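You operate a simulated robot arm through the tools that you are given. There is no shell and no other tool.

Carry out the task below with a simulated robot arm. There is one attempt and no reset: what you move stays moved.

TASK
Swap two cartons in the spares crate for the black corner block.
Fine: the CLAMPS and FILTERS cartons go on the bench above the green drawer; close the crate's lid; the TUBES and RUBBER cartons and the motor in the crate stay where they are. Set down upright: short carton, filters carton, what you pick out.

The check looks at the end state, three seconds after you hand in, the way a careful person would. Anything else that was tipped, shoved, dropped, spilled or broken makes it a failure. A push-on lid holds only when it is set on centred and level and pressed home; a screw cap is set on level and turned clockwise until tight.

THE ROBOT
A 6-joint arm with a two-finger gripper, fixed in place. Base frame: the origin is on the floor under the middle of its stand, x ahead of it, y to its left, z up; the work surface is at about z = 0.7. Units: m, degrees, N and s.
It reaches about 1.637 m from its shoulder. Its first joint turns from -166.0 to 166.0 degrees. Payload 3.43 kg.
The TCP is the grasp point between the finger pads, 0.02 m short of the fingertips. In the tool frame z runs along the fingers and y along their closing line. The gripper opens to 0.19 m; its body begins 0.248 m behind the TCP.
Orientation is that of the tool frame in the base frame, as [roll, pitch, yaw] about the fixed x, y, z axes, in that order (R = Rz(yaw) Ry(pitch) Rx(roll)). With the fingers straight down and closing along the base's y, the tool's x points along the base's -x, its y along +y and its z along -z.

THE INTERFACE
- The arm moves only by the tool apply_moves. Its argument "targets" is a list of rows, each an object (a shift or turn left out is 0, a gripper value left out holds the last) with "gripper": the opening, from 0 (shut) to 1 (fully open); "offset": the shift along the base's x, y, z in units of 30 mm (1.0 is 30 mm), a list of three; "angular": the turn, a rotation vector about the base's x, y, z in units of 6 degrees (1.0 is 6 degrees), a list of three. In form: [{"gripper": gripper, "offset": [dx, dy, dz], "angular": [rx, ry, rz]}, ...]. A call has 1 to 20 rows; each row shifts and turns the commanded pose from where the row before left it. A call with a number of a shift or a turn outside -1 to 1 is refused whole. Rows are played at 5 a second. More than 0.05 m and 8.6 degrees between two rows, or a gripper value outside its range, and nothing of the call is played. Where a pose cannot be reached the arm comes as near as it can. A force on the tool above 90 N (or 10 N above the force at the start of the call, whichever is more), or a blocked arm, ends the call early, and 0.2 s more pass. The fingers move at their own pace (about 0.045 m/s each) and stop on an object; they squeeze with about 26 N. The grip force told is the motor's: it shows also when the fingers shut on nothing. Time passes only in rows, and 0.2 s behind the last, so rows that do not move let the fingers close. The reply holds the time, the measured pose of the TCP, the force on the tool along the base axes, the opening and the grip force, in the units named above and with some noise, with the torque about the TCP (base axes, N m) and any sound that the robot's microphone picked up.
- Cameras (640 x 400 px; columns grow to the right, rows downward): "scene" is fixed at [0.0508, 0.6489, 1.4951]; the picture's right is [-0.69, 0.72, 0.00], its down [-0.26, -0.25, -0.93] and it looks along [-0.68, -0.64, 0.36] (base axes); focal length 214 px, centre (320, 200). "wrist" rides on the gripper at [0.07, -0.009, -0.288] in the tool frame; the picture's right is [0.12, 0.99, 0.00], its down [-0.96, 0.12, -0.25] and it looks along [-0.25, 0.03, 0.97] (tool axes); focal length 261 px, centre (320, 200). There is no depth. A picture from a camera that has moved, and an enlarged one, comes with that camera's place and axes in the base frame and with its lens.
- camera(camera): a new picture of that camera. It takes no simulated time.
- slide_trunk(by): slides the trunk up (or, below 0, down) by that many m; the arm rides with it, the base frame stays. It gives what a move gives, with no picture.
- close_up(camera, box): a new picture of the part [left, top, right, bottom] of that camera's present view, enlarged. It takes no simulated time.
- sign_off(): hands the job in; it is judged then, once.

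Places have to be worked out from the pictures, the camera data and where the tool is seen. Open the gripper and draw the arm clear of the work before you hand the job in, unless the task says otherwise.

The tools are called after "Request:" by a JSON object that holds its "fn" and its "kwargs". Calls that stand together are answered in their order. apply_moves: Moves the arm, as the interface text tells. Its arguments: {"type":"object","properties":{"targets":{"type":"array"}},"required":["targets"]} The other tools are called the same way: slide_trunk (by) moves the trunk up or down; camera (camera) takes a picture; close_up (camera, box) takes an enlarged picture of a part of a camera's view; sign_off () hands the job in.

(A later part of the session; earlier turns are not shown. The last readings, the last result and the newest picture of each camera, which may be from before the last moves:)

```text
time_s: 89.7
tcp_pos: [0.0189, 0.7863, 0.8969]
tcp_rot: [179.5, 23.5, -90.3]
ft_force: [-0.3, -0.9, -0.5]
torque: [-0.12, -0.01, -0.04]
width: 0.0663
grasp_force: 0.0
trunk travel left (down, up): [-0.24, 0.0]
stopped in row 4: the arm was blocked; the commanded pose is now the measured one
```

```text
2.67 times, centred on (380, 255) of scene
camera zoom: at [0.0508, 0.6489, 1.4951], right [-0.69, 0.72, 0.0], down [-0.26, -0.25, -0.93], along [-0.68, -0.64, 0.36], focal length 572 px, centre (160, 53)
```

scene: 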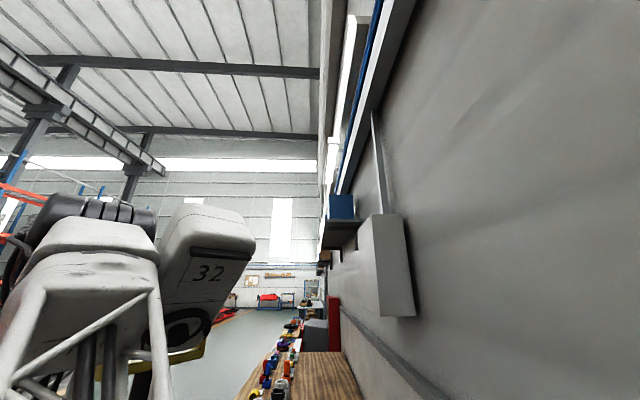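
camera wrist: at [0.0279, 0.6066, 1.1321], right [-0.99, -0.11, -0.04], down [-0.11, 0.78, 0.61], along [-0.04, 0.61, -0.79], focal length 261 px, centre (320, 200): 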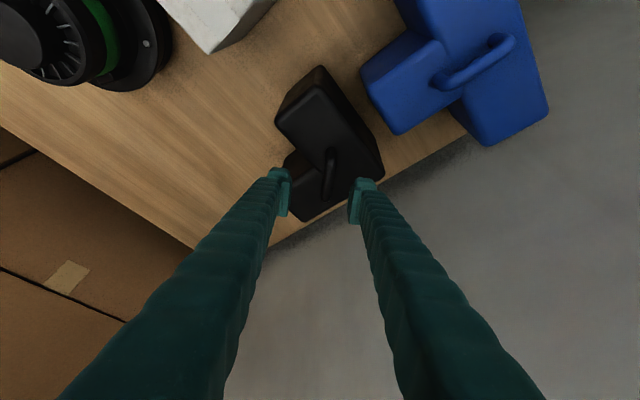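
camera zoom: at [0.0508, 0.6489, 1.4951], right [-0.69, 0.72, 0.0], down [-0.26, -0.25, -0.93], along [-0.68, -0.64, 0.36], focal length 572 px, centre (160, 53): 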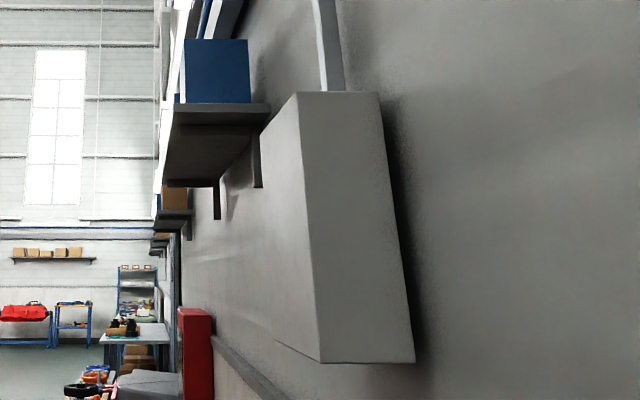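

I can't see the obstacle from here. I back out along the tool axis, then move inward and turn the wrist camera so that it looks back at the robot's own column and the space around the upper arm.

Request:
{"fn": "apply_moves", "kwargs": {"targets": [{"gripper": 0.35, "offset": [0, -0.4, 0.9]}, {"offset": [0, -0.4, 0.9]}, {"offset": [0, -0.4, 0.9]}, {"offset": [0, -0.4, 0.9]}, {"offset": [0.3, -0.5, 0.6], "angular": [-1, 0, 0]}, {"offset": [0.3, -0.5, 0.6], "angular": [-1, 0, 0]}, {"offset": [0.3, -0.5, 0.6], "angular": [-1, 0, 0]}, {"offset": [0.3, -0.5, 0.6], "angular": [-0.9, 0, 0]}, {"offset": [0.3, -0.5, 0.5]}, {"offset": [0.3, -0.5, 0.5]}, {"offset": [0.3, -0.5, 0.3]}]}}

Request:
{"fn": "apply_moves", "kwargs": {"targets": [{"angular": [0, 0, 1]}, {"angular": [0, 0, 1]}, {"angular": [0, 0, 1]}, {"angular": [0, 0, 1]}, {"angular": [0, 0, 1]}, {"angular": [0, 0, 1]}, {"angular": [0, 0, 1]}, {"angular": [0, 0, 1]}, {"angular": [0, 0, 1]}, {"angular": [0, 0, 1]}, {"angular": [0, 0, 1]}, {"angular": [0, 0, 1]}, {"angular": [0, 0, 1]}, {"angular": [0, 0, 1]}, {"angular": [0, 0, 1]}, {"angular": [-1, 0, 0]}, {"angular": [-1, 0, 0]}, {"angular": [-1, 0, 0]}, {"angular": [-1, 0, 0]}]}}

Request:
{"fn": "camera", "kwargs": {"camera": "wrist"}}

Request:
{"fn": "camera", "kwargs": {"camera": "scene"}}

```text
time_s: 92.1
tcp_pos: [0.0792, 0.6333, 1.1102]
tcp_rot: [179.6, -0.2, -90.3]
ft_force: [-0.2, 0.8, -0.4]
torque: [-0.11, -0.08, 0.0]
width: 0.0666
grasp_force: 0.0
trunk travel left (down, up): [-0.24, 0.0]
```

```text
time_s: 96.1
tcp_pos: [0.0801, 0.6339, 1.1102]
tcp_rot: [155.5, -0.2, -0.2]
ft_force: [-0.8, -1.6, 0.4]
torque: [0.09, -0.06, 0.05]
width: 0.0664
grasp_force: 0.0
trunk travel left (down, up): [-0.24, 0.0]
```

```text
taken
camera wrist: at [0.1488, 0.7599, 1.3697], right [0.12, -0.9, 0.41], down [-0.96, 0.0, 0.27], along [-0.24, -0.43, -0.87], focal length 261 px, centre (320, 200)
```

wrist: 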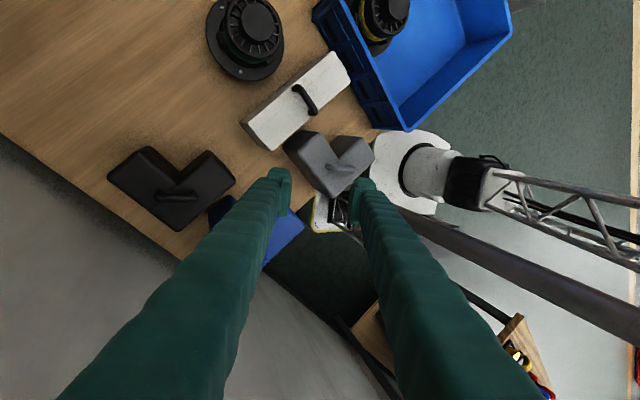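

```text
taken
```

scene: 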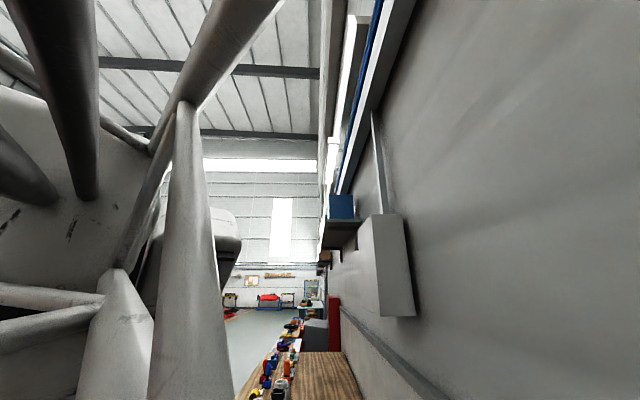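

The view shows the robot's column on the right with a lattice link and a separate smooth grey bar rising beside it. I zoom in on that.

Request:
{"fn": "close_up", "kwargs": {"camera": "wrist", "box": [300, 100, 640, 400]}}

Request:
{"fn": "close_up", "kwargs": {"camera": "scene", "box": [0, 100, 280, 400]}}

```text
1.33 times, centred on (470, 250) of wrist
camera zoom: at [0.1488, 0.7599, 1.3697], right [0.12, -0.9, 0.41], down [-0.96, 0.0, 0.27], along [-0.24, -0.43, -0.87], focal length 348 px, centre (120, 133)
```

zoom: 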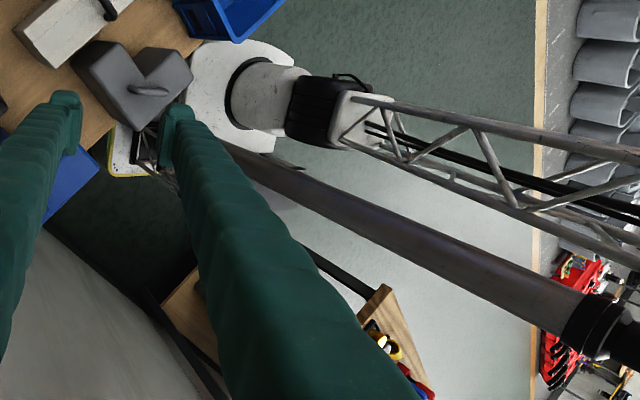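

```text
1.33 times, centred on (140, 250) of scene
camera zoom: at [0.0508, 0.6489, 1.4951], right [-0.69, 0.72, 0.0], down [-0.26, -0.25, -0.93], along [-0.68, -0.64, 0.36], focal length 286 px, centre (560, 133)
```

zoom: 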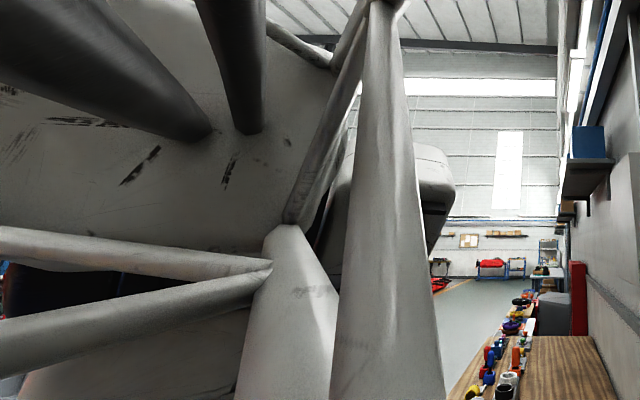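

There is a fixed vertical pole beside the robot at about (−0.05, 0.21), reaching z≈1.3 and more; the elbow meets it when the upper arm leans toward +y. So I'll reach the block with a lower trunk and a stronger lean of the tool (about 30°), which keeps the upper arm back. First I restore the orientation to pinch along x.

Request:
{"fn": "apply_moves", "kwargs": {"targets": [{"gripper": 0.35, "offset": [-0.2, -0.1, 0.5], "angular": [1, 0, 0]}, {"offset": [-0.2, -0.1, 0.5], "angular": [1, 0, 0]}, {"offset": [-0.2, -0.1, 0.5], "angular": [1, 0, 0]}, {"offset": [-0.2, -0.1, 0.5], "angular": [1, 0, 0]}, {"angular": [0, 0, -1]}, {"angular": [0, 0, -1]}, {"angular": [0, 0, -1]}, {"angular": [0, 0, -1]}, {"angular": [0, 0, -1]}, {"angular": [0, 0, -1]}, {"angular": [0, 0, -1]}, {"angular": [0, 0, -1]}, {"angular": [0, 0, -1]}, {"angular": [0, 0, -1]}, {"angular": [0, 0, -1]}, {"angular": [0, 0, -1]}, {"angular": [0, 0, -1]}, {"angular": [0, 0, -1]}, {"angular": [0, 0, -1]}]}}

Request:
{"fn": "apply_moves", "kwargs": {"targets": [{"offset": [-0.2, -0.1, 0.2], "angular": [1, 0, 0]}, {"offset": [-0.2, -0.1, 0.2], "angular": [1, 0, 0]}, {"offset": [-0.2, -0.1, 0.2], "angular": [1, 0, 0]}, {"offset": [-0.2, 0, 0.2], "angular": [1, 0, 0]}, {"offset": [-0.2, 0, 0.2], "angular": [1, 0, 0]}]}}

Request:
{"fn": "camera", "kwargs": {"camera": "wrist"}}

Request:
{"fn": "camera", "kwargs": {"camera": "scene"}}

```text
time_s: 100.1
tcp_pos: [0.0566, 0.6202, 1.1721]
tcp_rot: [179.6, -0.2, -90.4]
ft_force: [0.1, 0.5, 0.3]
torque: [0.0, 0.0, 0.02]
width: 0.0664
grasp_force: 0.0
trunk travel left (down, up): [-0.24, 0.0]
```

```text
time_s: 101.3
tcp_pos: [0.0271, 0.6126, 1.2007]
tcp_rot: [179.4, 29.8, -90.2]
ft_force: [-0.5, 0.9, -1.3]
torque: [-0.17, -0.05, -0.05]
width: 0.0667
grasp_force: 0.0
trunk travel left (down, up): [-0.24, 0.0]
```

```text
taken
camera wrist: at [0.0361, 0.4082, 1.4149], right [-0.99, -0.1, -0.05], down [-0.11, 0.71, 0.69], along [-0.04, 0.7, -0.72], focal length 261 px, centre (320, 200)
```

wrist: 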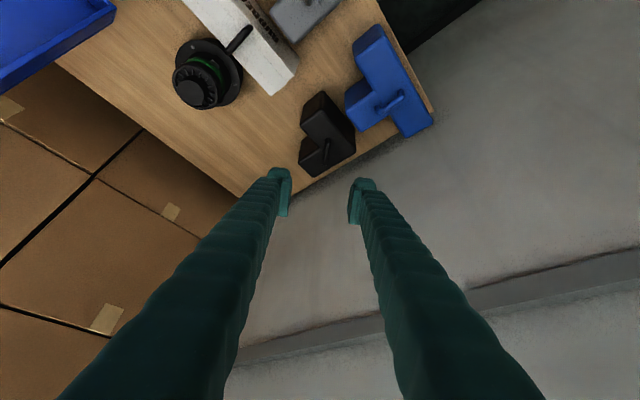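

```text
taken
```

scene: 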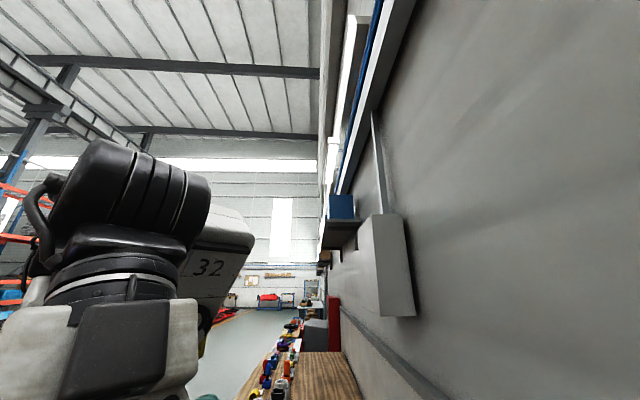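

Orientation set with a 30° lean. Now I lower the trunk in two steps, keeping the gripper above the blocks.

Request:
{"fn": "slide_trunk", "kwargs": {"by": -0.12}}

Request:
{"fn": "slide_trunk", "kwargs": {"by": -0.1}}

Request:
{"fn": "camera", "kwargs": {"camera": "scene"}}

Request:
{"fn": "camera", "kwargs": {"camera": "wrist"}}

```text
time_s: 102.8
tcp_pos: [0.0274, 0.6129, 1.0816]
tcp_rot: [179.4, 29.8, -90.3]
ft_force: [0.5, 0.6, -0.1]
torque: [0.01, -0.04, 0.01]
width: 0.0664
grasp_force: 0.0
trunk travel left (down, up): [-0.12, 0.12]
```

```text
time_s: 104.1
tcp_pos: [0.0267, 0.6123, 0.9811]
tcp_rot: [179.4, 29.8, -90.4]
ft_force: [-0.9, 0.5, 0.4]
torque: [0.01, -0.02, 0.02]
width: 0.0666
grasp_force: 0.1
trunk travel left (down, up): [-0.02, 0.22]
```

```text
taken
```

scene: 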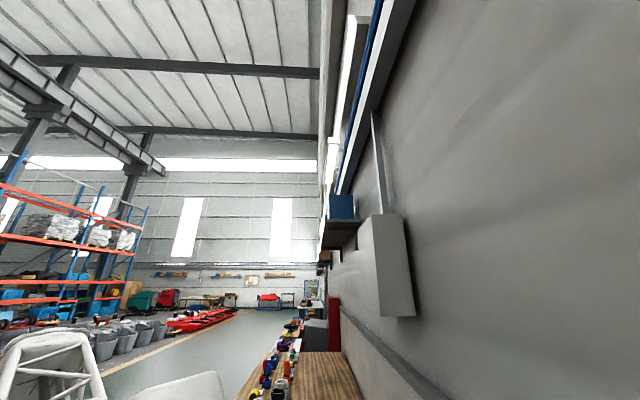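

```text
taken
camera wrist: at [0.0365, 0.4082, 1.1956], right [-0.99, -0.1, -0.05], down [-0.11, 0.71, 0.69], along [-0.04, 0.7, -0.72], focal length 261 px, centre (320, 200)
```

wrist: 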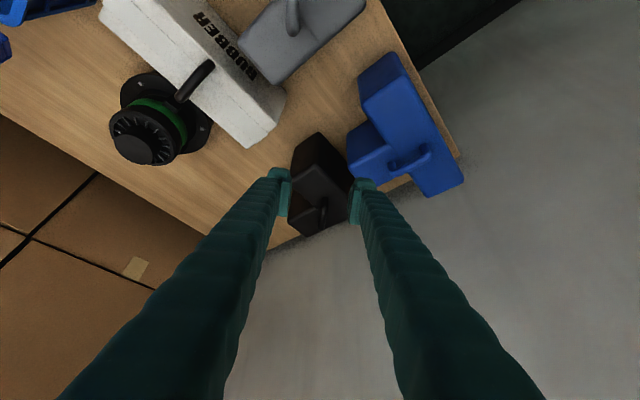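

The trunk is 22 cm lower now. I move to a point on the bar's approach line, about 14 cm short along the tool axis, and check for any blocking.

Request:
{"fn": "apply_moves", "kwargs": {"targets": [{"gripper": 0.35, "offset": [-0.12, 0.5, -0.1]}, {"offset": [-0.12, 0.7, -0.13]}, {"offset": [-0.12, 0.8, -0.13]}, {"offset": [-0.12, 0.8, -0.13]}, {"offset": [-0.12, 0.8, -0.13]}]}}

Request:
{"fn": "close_up", "kwargs": {"camera": "wrist", "box": [220, 100, 420, 225]}}

Request:
{"fn": "camera", "kwargs": {"camera": "scene"}}

```text
time_s: 105.3
tcp_pos: [0.0096, 0.721, 0.962]
tcp_rot: [179.3, 29.9, -90.3]
ft_force: [-0.1, 0.6, 0.5]
torque: [0.05, 0.04, 0.04]
width: 0.0664
grasp_force: 0.0
trunk travel left (down, up): [-0.02, 0.22]
```

```text
3.20 times, centred on (320, 162) of wrist
camera zoom: at [0.0191, 0.5167, 1.1765], right [-0.99, -0.1, -0.05], down [-0.11, 0.71, 0.69], along [-0.04, 0.7, -0.72], focal length 834 px, centre (320, 320)
```

zoom: 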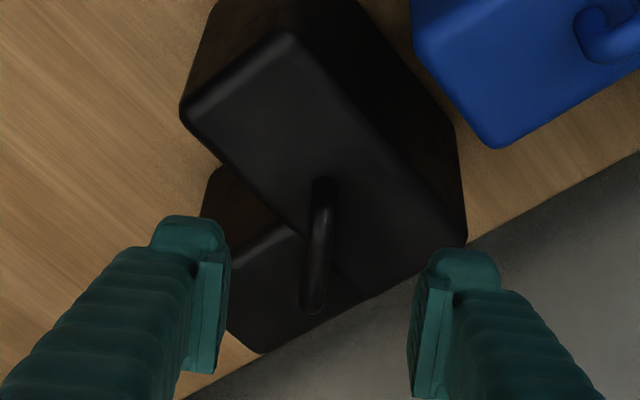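

```text
taken
```

scene: 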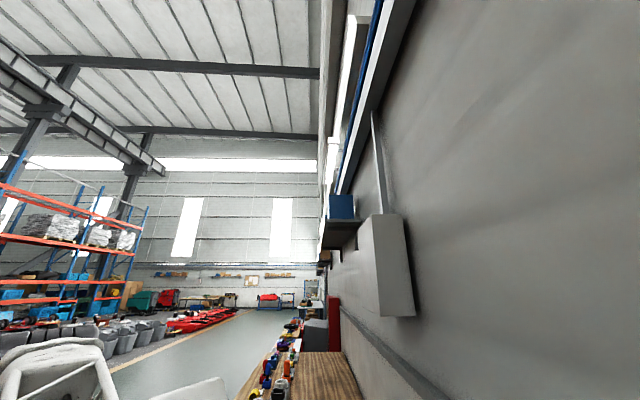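

No blocking this time, and the bar is again located at (0.008, 0.790, 0.84), right on the tool axis. I advance to z≈0.872.

Request:
{"fn": "apply_moves", "kwargs": {"targets": [{"gripper": 0.35, "offset": [-0.02, 0.4, -0.65]}, {"offset": [-0.02, 0.5, -0.8]}, {"offset": [-0.01, 0.5, -0.8]}, {"offset": [0, 0.4, -0.75]}]}}

Request:
{"fn": "close_up", "kwargs": {"camera": "wrist", "box": [240, 120, 400, 220]}}

```text
time_s: 106.3
tcp_pos: [0.0076, 0.7756, 0.8733]
tcp_rot: [179.4, 29.8, -90.3]
ft_force: [0.5, 0.0, 0.8]
torque: [-0.01, 0.04, -0.03]
width: 0.0665
grasp_force: 0.0
trunk travel left (down, up): [-0.02, 0.22]
```

```text
4.00 times, centred on (320, 170) of wrist
camera zoom: at [0.0169, 0.5705, 1.0873], right [-0.99, -0.1, -0.05], down [-0.11, 0.71, 0.69], along [-0.04, 0.7, -0.72], focal length 1043 px, centre (320, 320)
```

zoom: 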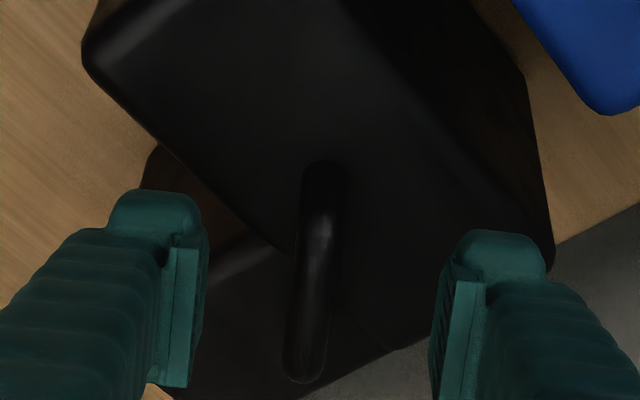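

Still centred. I ease onto the bar with small steps.

Request:
{"fn": "apply_moves", "kwargs": {"targets": [{"gripper": 0.35, "offset": [0, 0.15, -0.3]}, {"offset": [0, 0.15, -0.3]}, {"offset": [0, 0.12, -0.25]}]}}

Request:
{"fn": "close_up", "kwargs": {"camera": "wrist", "box": [240, 120, 400, 220]}}

```text
time_s: 107.1
tcp_pos: [0.0079, 0.7877, 0.8477]
tcp_rot: [179.5, 30.0, -90.3]
ft_force: [-0.8, -1.7, 8.7]
torque: [-0.04, 0.35, 0.05]
width: 0.0669
grasp_force: 0.3
trunk travel left (down, up): [-0.02, 0.22]
```

```text
4.00 times, centred on (320, 170) of wrist
camera zoom: at [0.017, 0.5825, 1.0631], right [-0.99, -0.1, -0.05], down [-0.11, 0.71, 0.7], along [-0.04, 0.7, -0.72], focal length 1043 px, centre (320, 320)
```

zoom: 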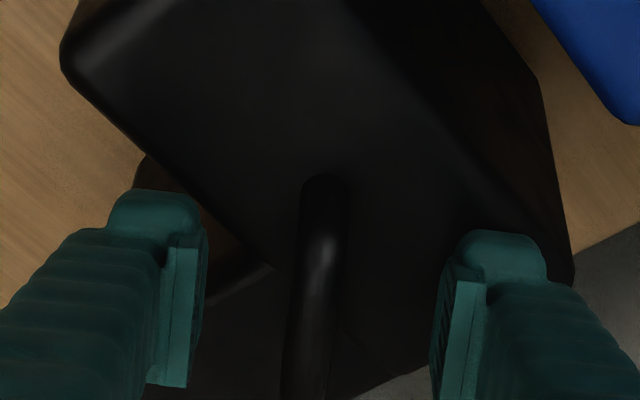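

Contact with the block's top (8.7 N). I back off about 2 mm and close on the bar.

Request:
{"fn": "apply_moves", "kwargs": {"targets": [{"gripper": 0.35, "offset": [0, 0, 0.07]}, {"gripper": 0}, {"gripper": 0}, {"gripper": 0}, {"gripper": 0}, {"gripper": 0}, {"gripper": 0}]}}

Request:
{"fn": "apply_moves", "kwargs": {"targets": [{"gripper": 0, "offset": [0, 0, 0.1]}, {"gripper": 0, "offset": [0, 0, 0.1]}]}}

Request:
{"fn": "camera", "kwargs": {"camera": "wrist"}}

```text
time_s: 108.7
tcp_pos: [0.0063, 0.787, 0.8489]
tcp_rot: [179.4, 30.0, -90.2]
ft_force: [-7.1, 2.2, 16.7]
torque: [0.03, -0.16, 0.09]
width: 0.0116
grasp_force: 26.1
trunk travel left (down, up): [-0.02, 0.22]
```

```text
time_s: 109.3
tcp_pos: [0.0083, 0.786, 0.853]
tcp_rot: [179.3, 29.7, -90.3]
ft_force: [-0.1, -0.6, -3.1]
torque: [-0.05, -0.04, -0.03]
width: 0.0118
grasp_force: 26.1
trunk travel left (down, up): [-0.02, 0.22]
```

```text
taken
camera wrist: at [0.0176, 0.5829, 1.0681], right [-0.99, -0.1, -0.05], down [-0.11, 0.71, 0.69], along [-0.04, 0.69, -0.72], focal length 261 px, centre (320, 200)
```

wrist: 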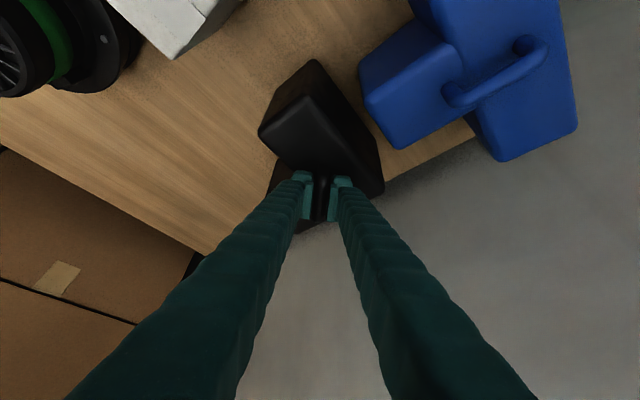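

Gripped (11.6 mm). I lift slowly and watch the load.

Request:
{"fn": "apply_moves", "kwargs": {"targets": [{"gripper": 0, "offset": [0, 0, 0.15]}, {"gripper": 0, "offset": [0, 0, 0.15]}, {"gripper": 0, "offset": [0, 0, 0.2]}]}}

Request:
{"fn": "camera", "kwargs": {"camera": "wrist"}}

```text
time_s: 110.1
tcp_pos: [0.0078, 0.7869, 0.868]
tcp_rot: [179.4, 29.7, -90.3]
ft_force: [0.2, 0.0, -3.6]
torque: [-0.05, -0.02, -0.01]
width: 0.0119
grasp_force: 26.2
trunk travel left (down, up): [-0.02, 0.22]
```

```text
taken
camera wrist: at [0.0172, 0.583, 1.084], right [-0.99, -0.1, -0.05], down [-0.11, 0.71, 0.69], along [-0.04, 0.69, -0.72], focal length 261 px, centre (320, 200)
```

wrist: 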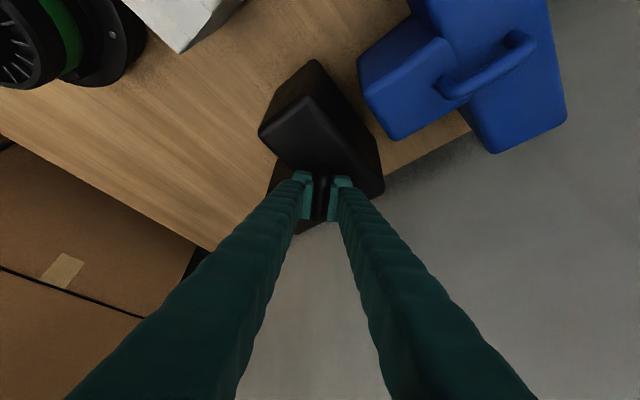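

The block hangs steady (about 3.6 N). I lift it straight up to z≈1.06 so its bottom clears all handles.

Request:
{"fn": "apply_moves", "kwargs": {"targets": [{"gripper": 0, "offset": [0, 0, 0.3]}, {"offset": [0, 0, 0.4]}, {"offset": [0, 0, 0.5]}, {"offset": [0, 0, 0.5]}, {"offset": [0, 0, 0.5]}, {"offset": [0, 0, 0.5]}, {"offset": [0, 0, 0.5]}, {"offset": [0, 0, 0.5]}, {"offset": [0, 0, 0.5]}, {"offset": [0, 0, 0.5]}, {"offset": [0, 0, 0.5]}, {"offset": [0, 0, 0.5]}, {"offset": [0, 0, 0.5]}, {"offset": [0, 0, 0.3]}]}}

Request:
{"fn": "camera", "kwargs": {"camera": "wrist"}}

Request:
{"fn": "camera", "kwargs": {"camera": "scene"}}

```text
time_s: 113.1
tcp_pos: [0.0082, 0.787, 1.0643]
tcp_rot: [179.4, 30.0, -90.3]
ft_force: [0.0, 0.7, -2.7]
torque: [0.02, -0.04, 0.0]
width: 0.0115
grasp_force: 25.3
trunk travel left (down, up): [-0.02, 0.22]
```

```text
taken
camera wrist: at [0.0171, 0.5831, 1.2796], right [-0.99, -0.1, -0.05], down [-0.11, 0.71, 0.69], along [-0.04, 0.7, -0.72], focal length 261 px, centre (320, 200)
```

wrist: 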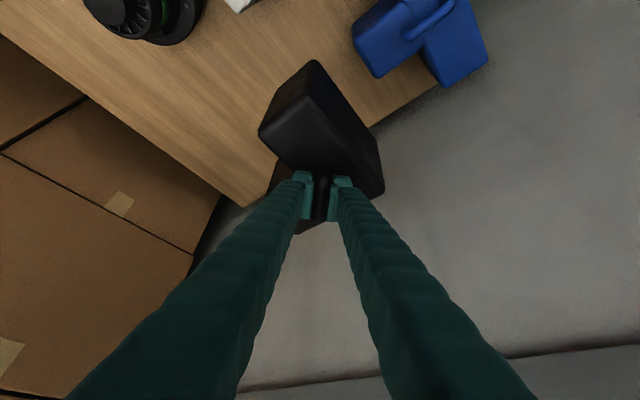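

```text
taken
```

scene: 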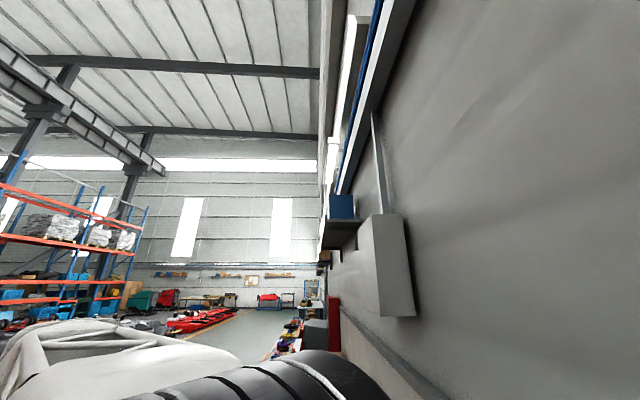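

The block is clear of everything (bottom at about 0.915). The crate's free floor is in front of TUBES, so I plan to put it at s1≈−0.205, s2≈0.45, turned +90° so its notch faces the motor. I carry it there in two legs while yawing.

Request:
{"fn": "apply_moves", "kwargs": {"targets": [{"gripper": 0, "offset": [0.15, -0.214, 0], "angular": [0, 0, 0.15]}, {"offset": [0.3, -0.43, 0], "angular": [0, 0, 0.3]}, {"offset": [0.506, -0.714, 0], "angular": [0, 0, 0.5]}, {"offset": [0.506, -0.714, 0], "angular": [0, 0, 0.5]}, {"offset": [0.506, -0.714, 0], "angular": [0, 0, 0.5]}, {"offset": [0.506, -0.714, 0], "angular": [0, 0, 0.5]}, {"offset": [0.506, -0.714, 0], "angular": [0, 0, 0.5]}, {"offset": [0.506, -0.714, 0], "angular": [0, 0, 0.5]}, {"offset": [0.506, -0.714, 0], "angular": [0, 0, 0.5]}, {"offset": [0.506, -0.714, 0], "angular": [0, 0, 0.5]}, {"offset": [0.506, -0.714, 0], "angular": [0, 0, 0.5]}, {"offset": [0.506, -0.714, 0], "angular": [0, 0, 0.5]}, {"offset": [0.506, -0.714, 0], "angular": [0, 0, 0.5]}, {"offset": [0.506, -0.714, 0], "angular": [0, 0, 0.5]}, {"offset": [0.506, -0.714, 0], "angular": [0, 0, 0.5]}, {"offset": [0.3, -0.43, 0], "angular": [0, 0, 0.3]}, {"offset": [0.15, -0.214, 0], "angular": [0, 0, 0.15]}]}}

Request:
{"fn": "camera", "kwargs": {"camera": "wrist"}}

Request:
{"fn": "camera", "kwargs": {"camera": "scene"}}

```text
time_s: 116.7
tcp_pos: [0.2339, 0.4696, 1.0637]
tcp_rot: [179.4, 29.9, -45.9]
ft_force: [0.1, 0.2, -2.9]
torque: [0.0, -0.03, 0.0]
width: 0.0117
grasp_force: 26.5
trunk travel left (down, up): [-0.02, 0.22]
```

```text
taken
camera wrist: at [0.3825, 0.3305, 1.2796], right [-0.64, -0.77, -0.05], down [-0.58, 0.43, 0.69], along [-0.51, 0.47, -0.72], focal length 261 px, centre (320, 200)
```

wrist: 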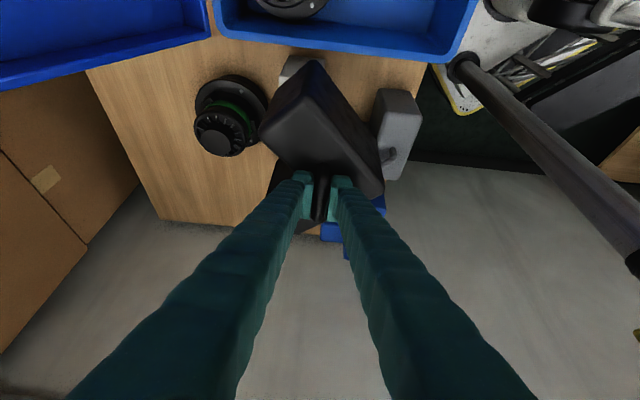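

```text
taken
```

scene: 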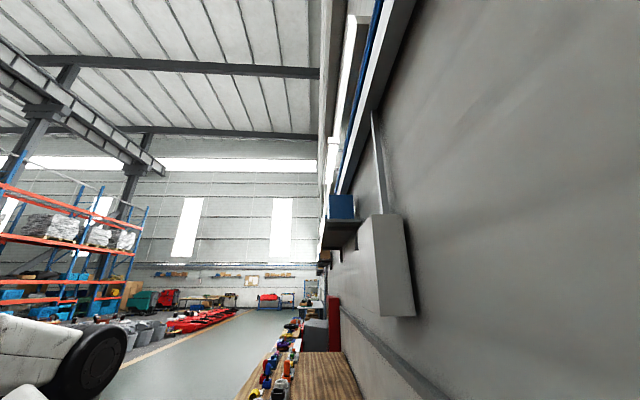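

The block is held level and the view confirms the pole is the trunk's mast, now behind. I continue to the crate with the remaining 46° of yaw.

Request:
{"fn": "apply_moves", "kwargs": {"targets": [{"gripper": 0, "offset": [0.155, -0.22, 0], "angular": [0, 0, 0.155]}, {"offset": [0.31, -0.44, 0], "angular": [0, 0, 0.31]}, {"offset": [0.516, -0.733, 0], "angular": [0, 0, 0.517]}, {"offset": [0.516, -0.733, 0], "angular": [0, 0, 0.517]}, {"offset": [0.516, -0.733, 0], "angular": [0, 0, 0.517]}, {"offset": [0.516, -0.733, 0], "angular": [0, 0, 0.517]}, {"offset": [0.516, -0.733, 0], "angular": [0, 0, 0.517]}, {"offset": [0.516, -0.733, 0], "angular": [0, 0, 0.517]}, {"offset": [0.516, -0.733, 0], "angular": [0, 0, 0.517]}, {"offset": [0.516, -0.733, 0], "angular": [0, 0, 0.517]}, {"offset": [0.516, -0.733, 0], "angular": [0, 0, 0.517]}, {"offset": [0.516, -0.733, 0], "angular": [0, 0, 0.517]}, {"offset": [0.516, -0.733, 0], "angular": [0, 0, 0.517]}, {"offset": [0.516, -0.733, 0], "angular": [0, 0, 0.517]}, {"offset": [0.516, -0.733, 0], "angular": [0, 0, 0.517]}, {"offset": [0.31, -0.44, 0], "angular": [0, 0, 0.31]}, {"offset": [0.155, -0.22, 0], "angular": [0, 0, 0.155]}]}}

Request:
{"fn": "camera", "kwargs": {"camera": "wrist"}}

```text
time_s: 120.3
tcp_pos: [0.4507, 0.1538, 1.0024]
tcp_rot: [179.4, 29.7, 0.1]
ft_force: [-0.3, -0.2, -3.2]
torque: [0.03, -0.04, 0.0]
width: 0.0115
grasp_force: 26.3
out of reach, approached as far as the arm can: row 11, 12, 13, 14, 15, 16
trunk travel left (down, up): [-0.02, 0.22]
```

```text
taken
camera wrist: at [0.6538, 0.1662, 1.2172], right [0.11, -0.99, -0.05], down [-0.71, -0.11, 0.69], along [-0.69, -0.04, -0.72], focal length 261 px, centre (320, 200)
```

wrist: 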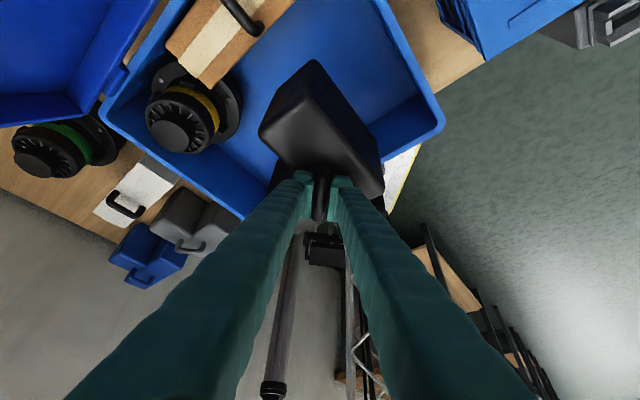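

The reach limit pulled the tool 6 cm lower, but the block is over the open crate (bottom ≈0.853, above the rim) and unharmed. I check the clearance closely before lowering.

Request:
{"fn": "close_up", "kwargs": {"camera": "wrist", "box": [160, 0, 460, 200]}}

```text
2.00 times, centred on (310, 100) of wrist
camera zoom: at [0.6538, 0.1662, 1.2172], right [0.11, -0.99, -0.05], down [-0.71, -0.11, 0.69], along [-0.69, -0.04, -0.72], focal length 521 px, centre (340, 400)
```

zoom: 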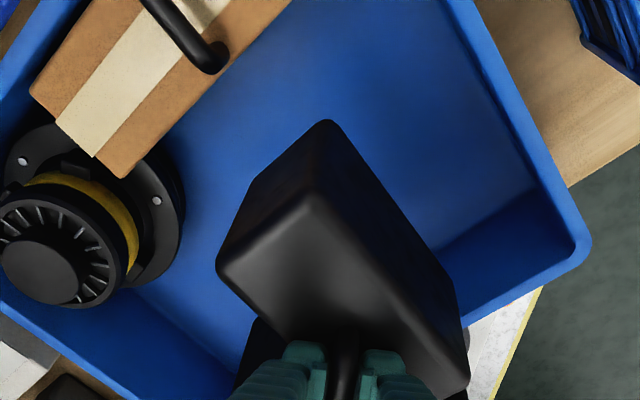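

By projection the block's footprint is s1 −0.27…−0.11, s2 0.37…0.525, well inside the crate with 3 cm or more on every side. I lower it with a slight shift to the left for balance.

Request:
{"fn": "apply_moves", "kwargs": {"targets": [{"gripper": 0, "offset": [0, 0, -0.3]}, {"offset": [0.05, -0.03, -0.5]}, {"offset": [0.06, -0.04, -0.5]}, {"offset": [0.06, -0.04, -0.5]}, {"offset": [0.06, -0.04, -0.5]}, {"offset": [0.06, -0.04, -0.5]}, {"offset": [0.06, -0.04, -0.5]}, {"offset": [0, 0, -0.5]}, {"offset": [0, 0, -0.3]}]}}

Request:
{"fn": "camera", "kwargs": {"camera": "wrist"}}

```text
time_s: 122.3
tcp_pos: [0.4632, 0.148, 0.8821]
tcp_rot: [179.4, 29.8, -0.1]
ft_force: [-0.1, -0.4, -2.7]
torque: [0.02, -0.05, 0.02]
width: 0.0115
grasp_force: 26.0
trunk travel left (down, up): [-0.02, 0.22]
```

```text
taken
camera wrist: at [0.6666, 0.1593, 1.0971], right [0.11, -0.99, -0.05], down [-0.71, -0.11, 0.69], along [-0.7, -0.04, -0.72], focal length 261 px, centre (320, 200)
```

wrist: 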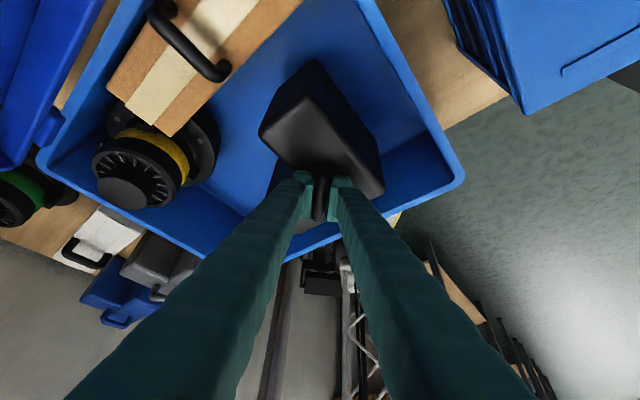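

Well inside, clear of TUBES and the motor. Final lowering in small steps until the floor takes the load.

Request:
{"fn": "apply_moves", "kwargs": {"targets": [{"gripper": 0, "offset": [0, 0, -0.3]}, {"offset": [0, 0, -0.2]}, {"offset": [0, 0, -0.1]}]}}

Request:
{"fn": "apply_moves", "kwargs": {"targets": [{"gripper": 0, "offset": [0, 0, -0.1]}]}}

```text
time_s: 123.1
tcp_pos: [0.4632, 0.1482, 0.8643]
tcp_rot: [179.4, 29.9, 0.1]
ft_force: [0.2, -0.9, -2.8]
torque: [0.02, -0.04, -0.04]
width: 0.0115
grasp_force: 25.9
trunk travel left (down, up): [-0.02, 0.22]
```

```text
time_s: 123.5
tcp_pos: [0.4631, 0.1475, 0.8618]
tcp_rot: [179.4, 29.9, 0.0]
ft_force: [-0.3, -0.4, -3.0]
torque: [0.03, 0.0, -0.01]
width: 0.0114
grasp_force: 25.8
trunk travel left (down, up): [-0.02, 0.22]
```

Request:
{"fn": "apply_moves", "kwargs": {"targets": [{"gripper": 0, "offset": [0, 0, -0.1]}]}}

Request:
{"fn": "apply_moves", "kwargs": {"targets": [{"gripper": 0, "offset": [0, 0, -0.06]}]}}

```text
time_s: 123.9
tcp_pos: [0.4623, 0.1494, 0.8594]
tcp_rot: [179.4, 29.9, 0.0]
ft_force: [-0.3, 0.4, -2.9]
torque: [0.0, -0.01, -0.05]
width: 0.0117
grasp_force: 25.8
trunk travel left (down, up): [-0.02, 0.22]
```

```text
time_s: 124.3
tcp_pos: [0.4619, 0.1483, 0.8565]
tcp_rot: [179.4, 30.0, -0.1]
ft_force: [-4.9, -5.3, 18.7]
torque: [0.33, -0.93, -0.08]
width: 0.0116
grasp_force: 26.3
trunk travel left (down, up): [-0.02, 0.22]
```

Contact exactly at the expected height. I relax 1.5 mm, open the fingers and draw out along the tool axis.

Request:
{"fn": "apply_moves", "kwargs": {"targets": [{"gripper": 0, "offset": [0, 0, 0.05]}, {"gripper": 0.3}, {"gripper": 0.3}, {"gripper": 0.3}, {"gripper": 0.3}, {"gripper": 0.3, "offset": [0, 0, 0.1]}, {"offset": [0.1, 0, 0.3]}, {"offset": [0.3, 0, 0.5]}]}}

Request:
{"fn": "camera", "kwargs": {"camera": "wrist"}}

```text
time_s: 126.1
tcp_pos: [0.4736, 0.1492, 0.8852]
tcp_rot: [179.5, 29.9, 0.0]
ft_force: [0.2, 0.0, -0.6]
torque: [-0.01, 0.01, 0.01]
width: 0.057
grasp_force: 0.1
trunk travel left (down, up): [-0.02, 0.22]
```

```text
taken
camera wrist: at [0.6774, 0.1599, 1.1007], right [0.11, -0.99, -0.05], down [-0.71, -0.11, 0.69], along [-0.7, -0.04, -0.72], focal length 261 px, centre (320, 200)
```

wrist: 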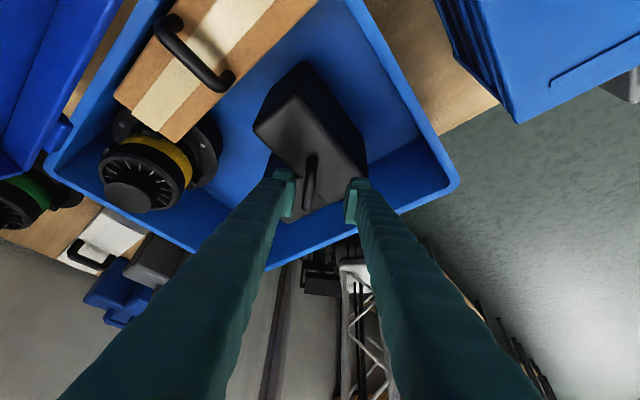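

The black block stands upright in the crate. I rise and bring the tool back to vertical.

Request:
{"fn": "apply_moves", "kwargs": {"targets": [{"gripper": 0.3, "offset": [0, 0, 0.8]}, {"offset": [0, 0, 0.8]}, {"offset": [0, 0, 0.8], "angular": [0, -1, 0]}, {"offset": [0, 0, 0.8], "angular": [0, -1, 0]}, {"offset": [0, 0, 0.8], "angular": [0, -1, 0]}, {"offset": [0, 0, 0.8], "angular": [0, -1, 0]}, {"offset": [0, 0, 0.8], "angular": [0, -1, 0]}]}}

Request:
{"fn": "camera", "kwargs": {"camera": "wrist"}}

```text
time_s: 127.7
tcp_pos: [0.474, 0.1492, 1.0525]
tcp_rot: [179.4, -0.2, 0.0]
ft_force: [1.0, 0.5, -0.6]
torque: [-0.11, 0.25, 0.0]
width: 0.0567
grasp_force: 0.1
trunk travel left (down, up): [-0.02, 0.22]
```

```text
taken
camera wrist: at [0.5434, 0.1608, 1.341], right [0.12, -0.99, 0.01], down [-0.96, -0.11, 0.25], along [-0.24, -0.04, -0.97], focal length 261 px, centre (320, 200)
```

wrist: 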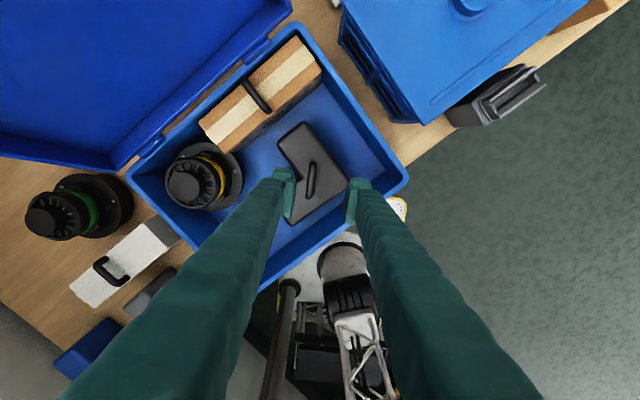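

The crate content is right: black block, TUBES, motor. Now the lid. I raise the trunk again and turn the camera toward the lid for a good look at its free edge and handle.

Request:
{"fn": "slide_trunk", "kwargs": {"by": 0.2}}

Request:
{"fn": "apply_moves", "kwargs": {"targets": [{"gripper": 0.3, "offset": [-0.1, 0, 0.1], "angular": [0, 0, -1]}, {"offset": [-0.1, 0, 0.1], "angular": [0, 0, -1]}, {"offset": [-0.1, 0, 0.1], "angular": [0, 0, -1]}, {"offset": [-0.1, 0, 0.1], "angular": [0, 0, -1]}, {"offset": [-0.1, 0, 0.1], "angular": [0, 0, -1]}, {"offset": [-0.1, 0, 0.1], "angular": [0, 0, -1]}, {"offset": [-0.1, 0, 0.1], "angular": [0, 0, -1]}, {"offset": [-0.1, 0, 0.1], "angular": [0, 0, -1]}, {"offset": [-0.1, 0, 0.1], "angular": [0, 0, -1]}, {"offset": [-0.1, 0, 0.1], "angular": [0, 0, -1]}, {"offset": [-0.1, 0, 0], "angular": [0, 0, -1]}, {"offset": [-0.1, 0, 0], "angular": [0, 0, -1]}, {"offset": [-0.1, 0, 0], "angular": [0, 0, -1]}, {"offset": [-0.1, 0, 0], "angular": [0, 0, -1]}, {"offset": [-0.1, 0, 0], "angular": [0, 0, -1]}, {"offset": [-0.1, 0, 0], "angular": [0, 0, -1]}, {"offset": [-0.1, 0, 0], "angular": [0, 0, -1]}, {"offset": [-0.1, 0, 0], "angular": [0, 0, -1]}, {"offset": [-0.1, 0, 0], "angular": [0, 0, -1]}, {"offset": [-0.1, 0, 0], "angular": [0, 0, -1]}]}}

Request:
{"fn": "apply_moves", "kwargs": {"targets": [{"angular": [0, 0, -1]}, {"angular": [0, 0, -1]}, {"angular": [0, 0, -0.5]}, {"angular": [0.707, -0.707, 0]}, {"angular": [0.707, -0.707, 0]}, {"angular": [0.707, -0.707, 0]}, {"angular": [0.707, -0.707, 0]}]}}

Request:
{"fn": "camera", "kwargs": {"camera": "wrist"}}

```text
time_s: 129.9
tcp_pos: [0.4726, 0.1482, 1.2539]
tcp_rot: [179.4, -0.1, 0.0]
ft_force: [-0.3, -0.1, -0.1]
torque: [0.0, 0.03, 0.01]
width: 0.0571
grasp_force: 0.1
trunk travel left (down, up): [-0.22, 0.02]
```

```text
time_s: 134.1
tcp_pos: [0.4151, 0.1501, 1.2832]
tcp_rot: [179.4, 0.0, -120.1]
ft_force: [0.0, 0.8, 0.2]
torque: [-0.01, 0.01, 0.02]
width: 0.0572
grasp_force: 0.0
trunk travel left (down, up): [-0.22, 0.02]
```

```text
time_s: 135.7
tcp_pos: [0.4147, 0.1491, 1.2841]
tcp_rot: [179.2, 23.9, -134.9]
ft_force: [0.9, -0.8, 0.1]
torque: [0.08, 0.16, 0.05]
width: 0.0571
grasp_force: 0.0
trunk travel left (down, up): [-0.22, 0.02]
```

```text
taken
camera wrist: at [0.2939, 0.0125, 1.5185], right [-0.78, 0.62, -0.04], down [0.47, 0.63, 0.62], along [0.41, 0.46, -0.79], focal length 261 px, centre (320, 200)
```

wrist: 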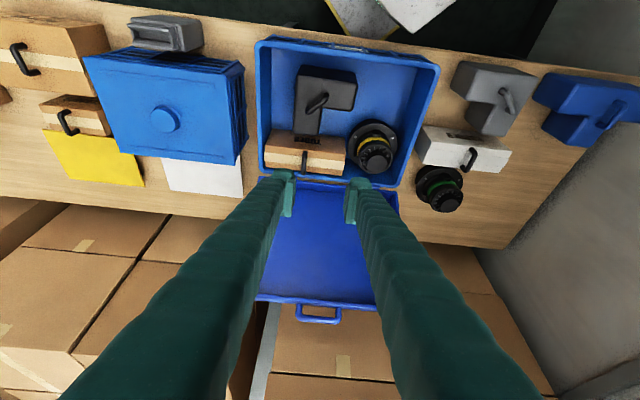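

The lid stands open at about 114°, with a U-shaped handle in its free edge at s1≈−0.15, s2≈0.82, z≈1.18. I zoom in on the handle.

Request:
{"fn": "close_up", "kwargs": {"camera": "wrist", "box": [250, 270, 390, 350]}}

Request:
{"fn": "close_up", "kwargs": {"camera": "wrist", "box": [230, 20, 460, 200]}}

```text
4.57 times, centred on (320, 310) of wrist
camera zoom: at [0.2939, 0.0125, 1.5185], right [-0.78, 0.62, -0.04], down [0.47, 0.63, 0.62], along [0.41, 0.46, -0.79], focal length 1192 px, centre (320, -303)
```

zoom: 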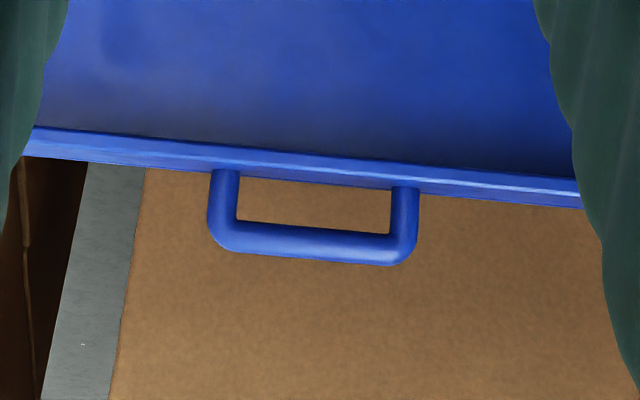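

```text
2.22 times, centred on (345, 110) of wrist
camera zoom: at [0.2939, 0.0125, 1.5185], right [-0.78, 0.62, -0.04], down [0.47, 0.63, 0.62], along [0.41, 0.46, -0.79], focal length 579 px, centre (264, 400)
```

zoom: 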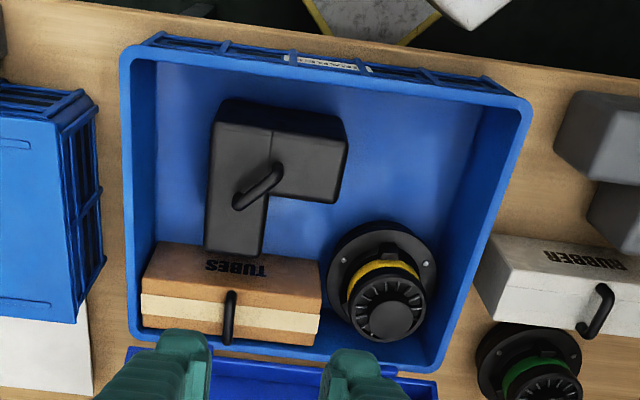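

The lid's free edge is near s2≈0.83, z≈1.165, hinge at s2≈0.67, z≈0.84. Plan: straddle the free edge left of the handle with open fingers (closing line across the bench), bring the lid over with the back finger, then let it rest on the front finger while I lower it. First I set the tool vertical, yaw it 90° and go to a spot in front of the lid.

Request:
{"fn": "slide_trunk", "kwargs": {"by": 0.02}}

Request:
{"fn": "apply_moves", "kwargs": {"targets": [{"gripper": 0.3, "offset": [0.34, 0.16, 0.1], "angular": [-0.707, 0.707, 0]}, {"offset": [0.34, 0.16, 0.1], "angular": [-0.707, 0.707, 0]}, {"offset": [0.34, 0.16, 0], "angular": [-0.707, 0.707, 0]}, {"offset": [0.34, 0.16, 0], "angular": [-0.707, 0.707, 0]}, {"offset": [0.34, 0.16, 0], "angular": [0, 0, 1]}, {"offset": [0.34, 0.16, 0], "angular": [0, 0, 1]}, {"offset": [0.34, 0.16, 0], "angular": [0, 0, 1]}, {"offset": [0.34, 0.16, 0], "angular": [0, 0, 1]}, {"offset": [0.34, 0.16, 0], "angular": [0, 0, 1]}, {"offset": [0.34, 0.16, 0], "angular": [0, 0, 1]}, {"offset": [0.34, 0.16, 0], "angular": [0, 0, 1]}, {"offset": [0.34, 0.16, 0], "angular": [0, 0, 1]}, {"offset": [0.34, 0.16, 0], "angular": [0, 0, 1]}, {"offset": [0.34, 0.16, 0], "angular": [0, 0, 1]}, {"offset": [0.34, 0.16, 0], "angular": [0, 0, 1]}, {"offset": [0.34, 0.16, 0], "angular": [0, 0, 1]}, {"offset": [0.34, 0.16, 0], "angular": [0, 0, 1]}, {"offset": [0.34, 0.16, 0], "angular": [0, 0, 1]}, {"offset": [0.34, 0.16, 0], "angular": [0, 0, 1]}]}}

Request:
{"fn": "camera", "kwargs": {"camera": "wrist"}}

```text
time_s: 136.3
tcp_pos: [0.4131, 0.1473, 1.3043]
tcp_rot: [179.3, 23.8, -135.0]
ft_force: [0.3, -0.7, 0.4]
torque: [0.0, 0.01, 0.0]
width: 0.057
grasp_force: 0.1
trunk travel left (down, up): [-0.24, 0.0]
```

```text
time_s: 140.3
tcp_pos: [0.6085, 0.2392, 1.3098]
tcp_rot: [179.4, -0.1, -44.9]
ft_force: [0.9, 0.1, 0.5]
torque: [0.04, -0.04, -0.02]
width: 0.057
grasp_force: 0.0
trunk travel left (down, up): [-0.24, 0.0]
```

```text
taken
camera wrist: at [0.6643, 0.1988, 1.5985], right [-0.62, -0.79, 0.01], down [-0.76, 0.6, 0.25], along [-0.2, 0.14, -0.97], focal length 261 px, centre (320, 200)
```

wrist: 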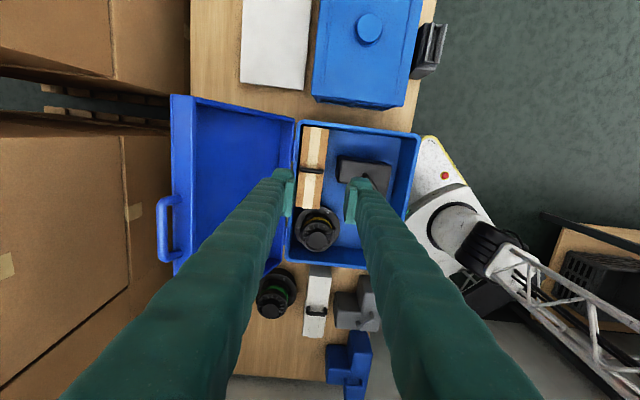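

Good view: the handle bar is at about s2≈0.84, z≈1.20, so the lid is at ~116°. I move above the free edge, left of the handle, with the fingers 12 cm apart.

Request:
{"fn": "apply_moves", "kwargs": {"targets": [{"gripper": 0.63, "offset": [0.6, 0.56, 0]}, {"offset": [0.8, 0.75, 0]}, {"offset": [0.8, 0.75, 0]}, {"offset": [0.8, 0.75, 0]}, {"offset": [0.8, 0.75, 0]}, {"offset": [0.8, 0.75, 0]}, {"offset": [0.8, 0.75, 0]}, {"offset": [0.24, 0.15, 0]}]}}

Request:
{"fn": "camera", "kwargs": {"camera": "wrist"}}

```text
time_s: 142.1
tcp_pos: [0.7783, 0.3947, 1.3093]
tcp_rot: [179.5, -0.3, -45.0]
ft_force: [0.1, -0.7, 0.2]
torque: [-0.01, 0.07, 0.0]
width: 0.1201
grasp_force: 0.2
trunk travel left (down, up): [-0.24, 0.0]
```

```text
taken
camera wrist: at [0.8336, 0.3539, 1.597], right [-0.62, -0.79, 0.01], down [-0.76, 0.6, 0.24], along [-0.2, 0.15, -0.97], focal length 261 px, centre (320, 200)
```

wrist: 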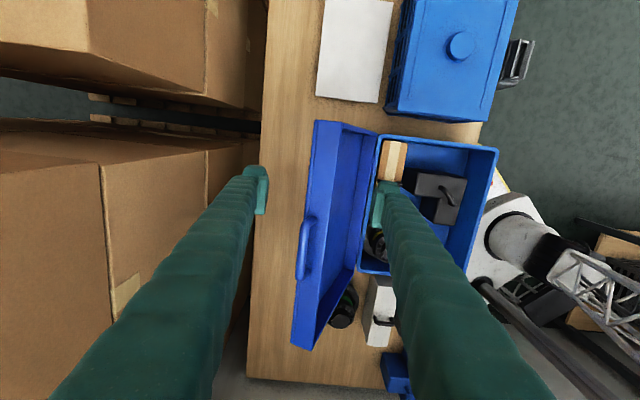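

I'm over the lid's edge. I zoom to see how the edge sits between the fingers before descending.

Request:
{"fn": "close_up", "kwargs": {"camera": "wrist", "box": [240, 100, 420, 280]}}

```text
2.22 times, centred on (330, 190) of wrist
camera zoom: at [0.8336, 0.3539, 1.597], right [-0.62, -0.79, 0.01], down [-0.76, 0.6, 0.24], along [-0.2, 0.15, -0.97], focal length 579 px, centre (298, 222)
```

zoom: 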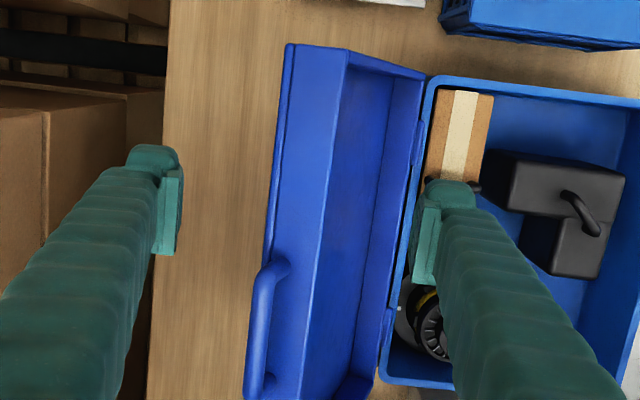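

The lid's free edge (wall about 5 cm deep) spans s2 0.80–0.845 at z≈1.17–1.19, nicely between the fingers. I descend to straddle it, then narrow the fingers to about 9 cm.

Request:
{"fn": "apply_moves", "kwargs": {"targets": [{"gripper": 0.63, "offset": [0, 0, -0.6]}, {"offset": [0, 0, -0.9]}, {"offset": [0, 0, -0.9]}, {"offset": [0, 0, -0.9]}, {"offset": [0, 0, -0.9]}, {"offset": [0, 0, -0.8]}, {"offset": [0, 0, -0.3]}]}}

Request:
{"fn": "camera", "kwargs": {"camera": "wrist"}}

Request:
{"fn": "close_up", "kwargs": {"camera": "wrist", "box": [220, 100, 420, 280]}}

```text
time_s: 143.7
tcp_pos: [0.7776, 0.3962, 1.1508]
tcp_rot: [179.4, -0.1, -44.9]
ft_force: [0.2, 0.4, -1.3]
torque: [-0.04, 0.0, 0.0]
width: 0.1196
grasp_force: 0.2
trunk travel left (down, up): [-0.24, 0.0]
```

```text
taken
camera wrist: at [0.8342, 0.3556, 1.4386], right [-0.62, -0.79, 0.01], down [-0.76, 0.6, 0.25], along [-0.2, 0.14, -0.97], focal length 261 px, centre (320, 200)
```

wrist: 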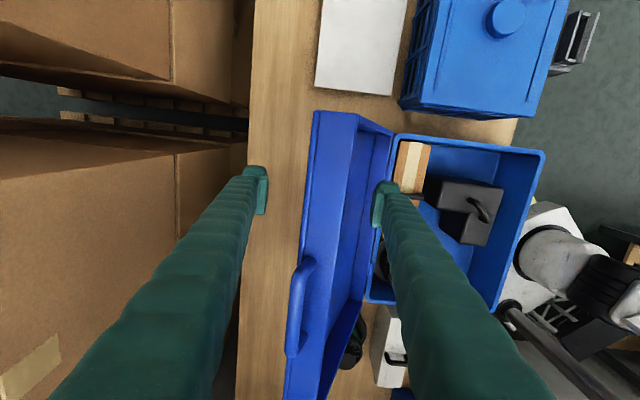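

```text
2.22 times, centred on (320, 190) of wrist
camera zoom: at [0.8342, 0.3556, 1.4386], right [-0.62, -0.79, 0.01], down [-0.76, 0.6, 0.25], along [-0.2, 0.14, -0.97], focal length 579 px, centre (320, 222)
```

zoom: 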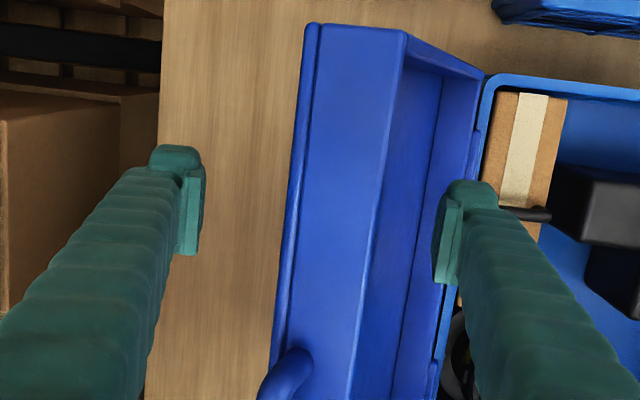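

The lid edge is straddled. I narrow the fingers to about 9 cm and begin drawing the lid over toward the robot in small steps.

Request:
{"fn": "apply_moves", "kwargs": {"targets": [{"gripper": 0.47}, {"gripper": 0.47}, {"offset": [-0.3, -0.3, 0]}, {"offset": [-0.4, -0.4, 0]}, {"offset": [-0.4, -0.4, 0]}, {"offset": [-0.4, -0.4, 0]}]}}

Request:
{"fn": "camera", "kwargs": {"camera": "wrist"}}

```text
time_s: 145.1
tcp_pos: [0.7324, 0.3529, 1.15]
tcp_rot: [179.2, -0.1, -45.0]
ft_force: [0.8, 1.4, -0.4]
torque: [-0.19, 0.24, -0.01]
width: 0.0904
grasp_force: 1.2
trunk travel left (down, up): [-0.24, 0.0]
```

```text
taken
camera wrist: at [0.7882, 0.3101, 1.4374], right [-0.62, -0.79, 0.01], down [-0.76, 0.6, 0.25], along [-0.2, 0.14, -0.97], focal length 261 px, centre (320, 200)
```

wrist: 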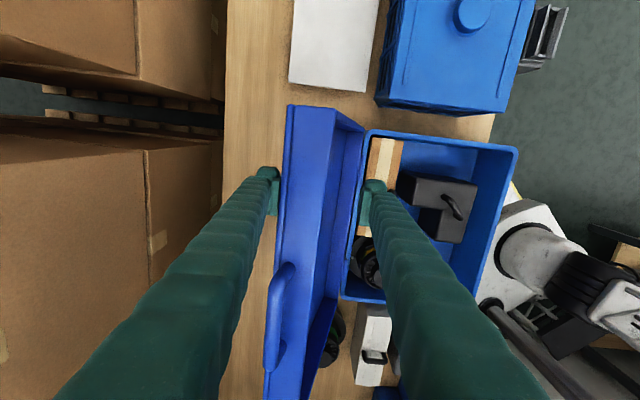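

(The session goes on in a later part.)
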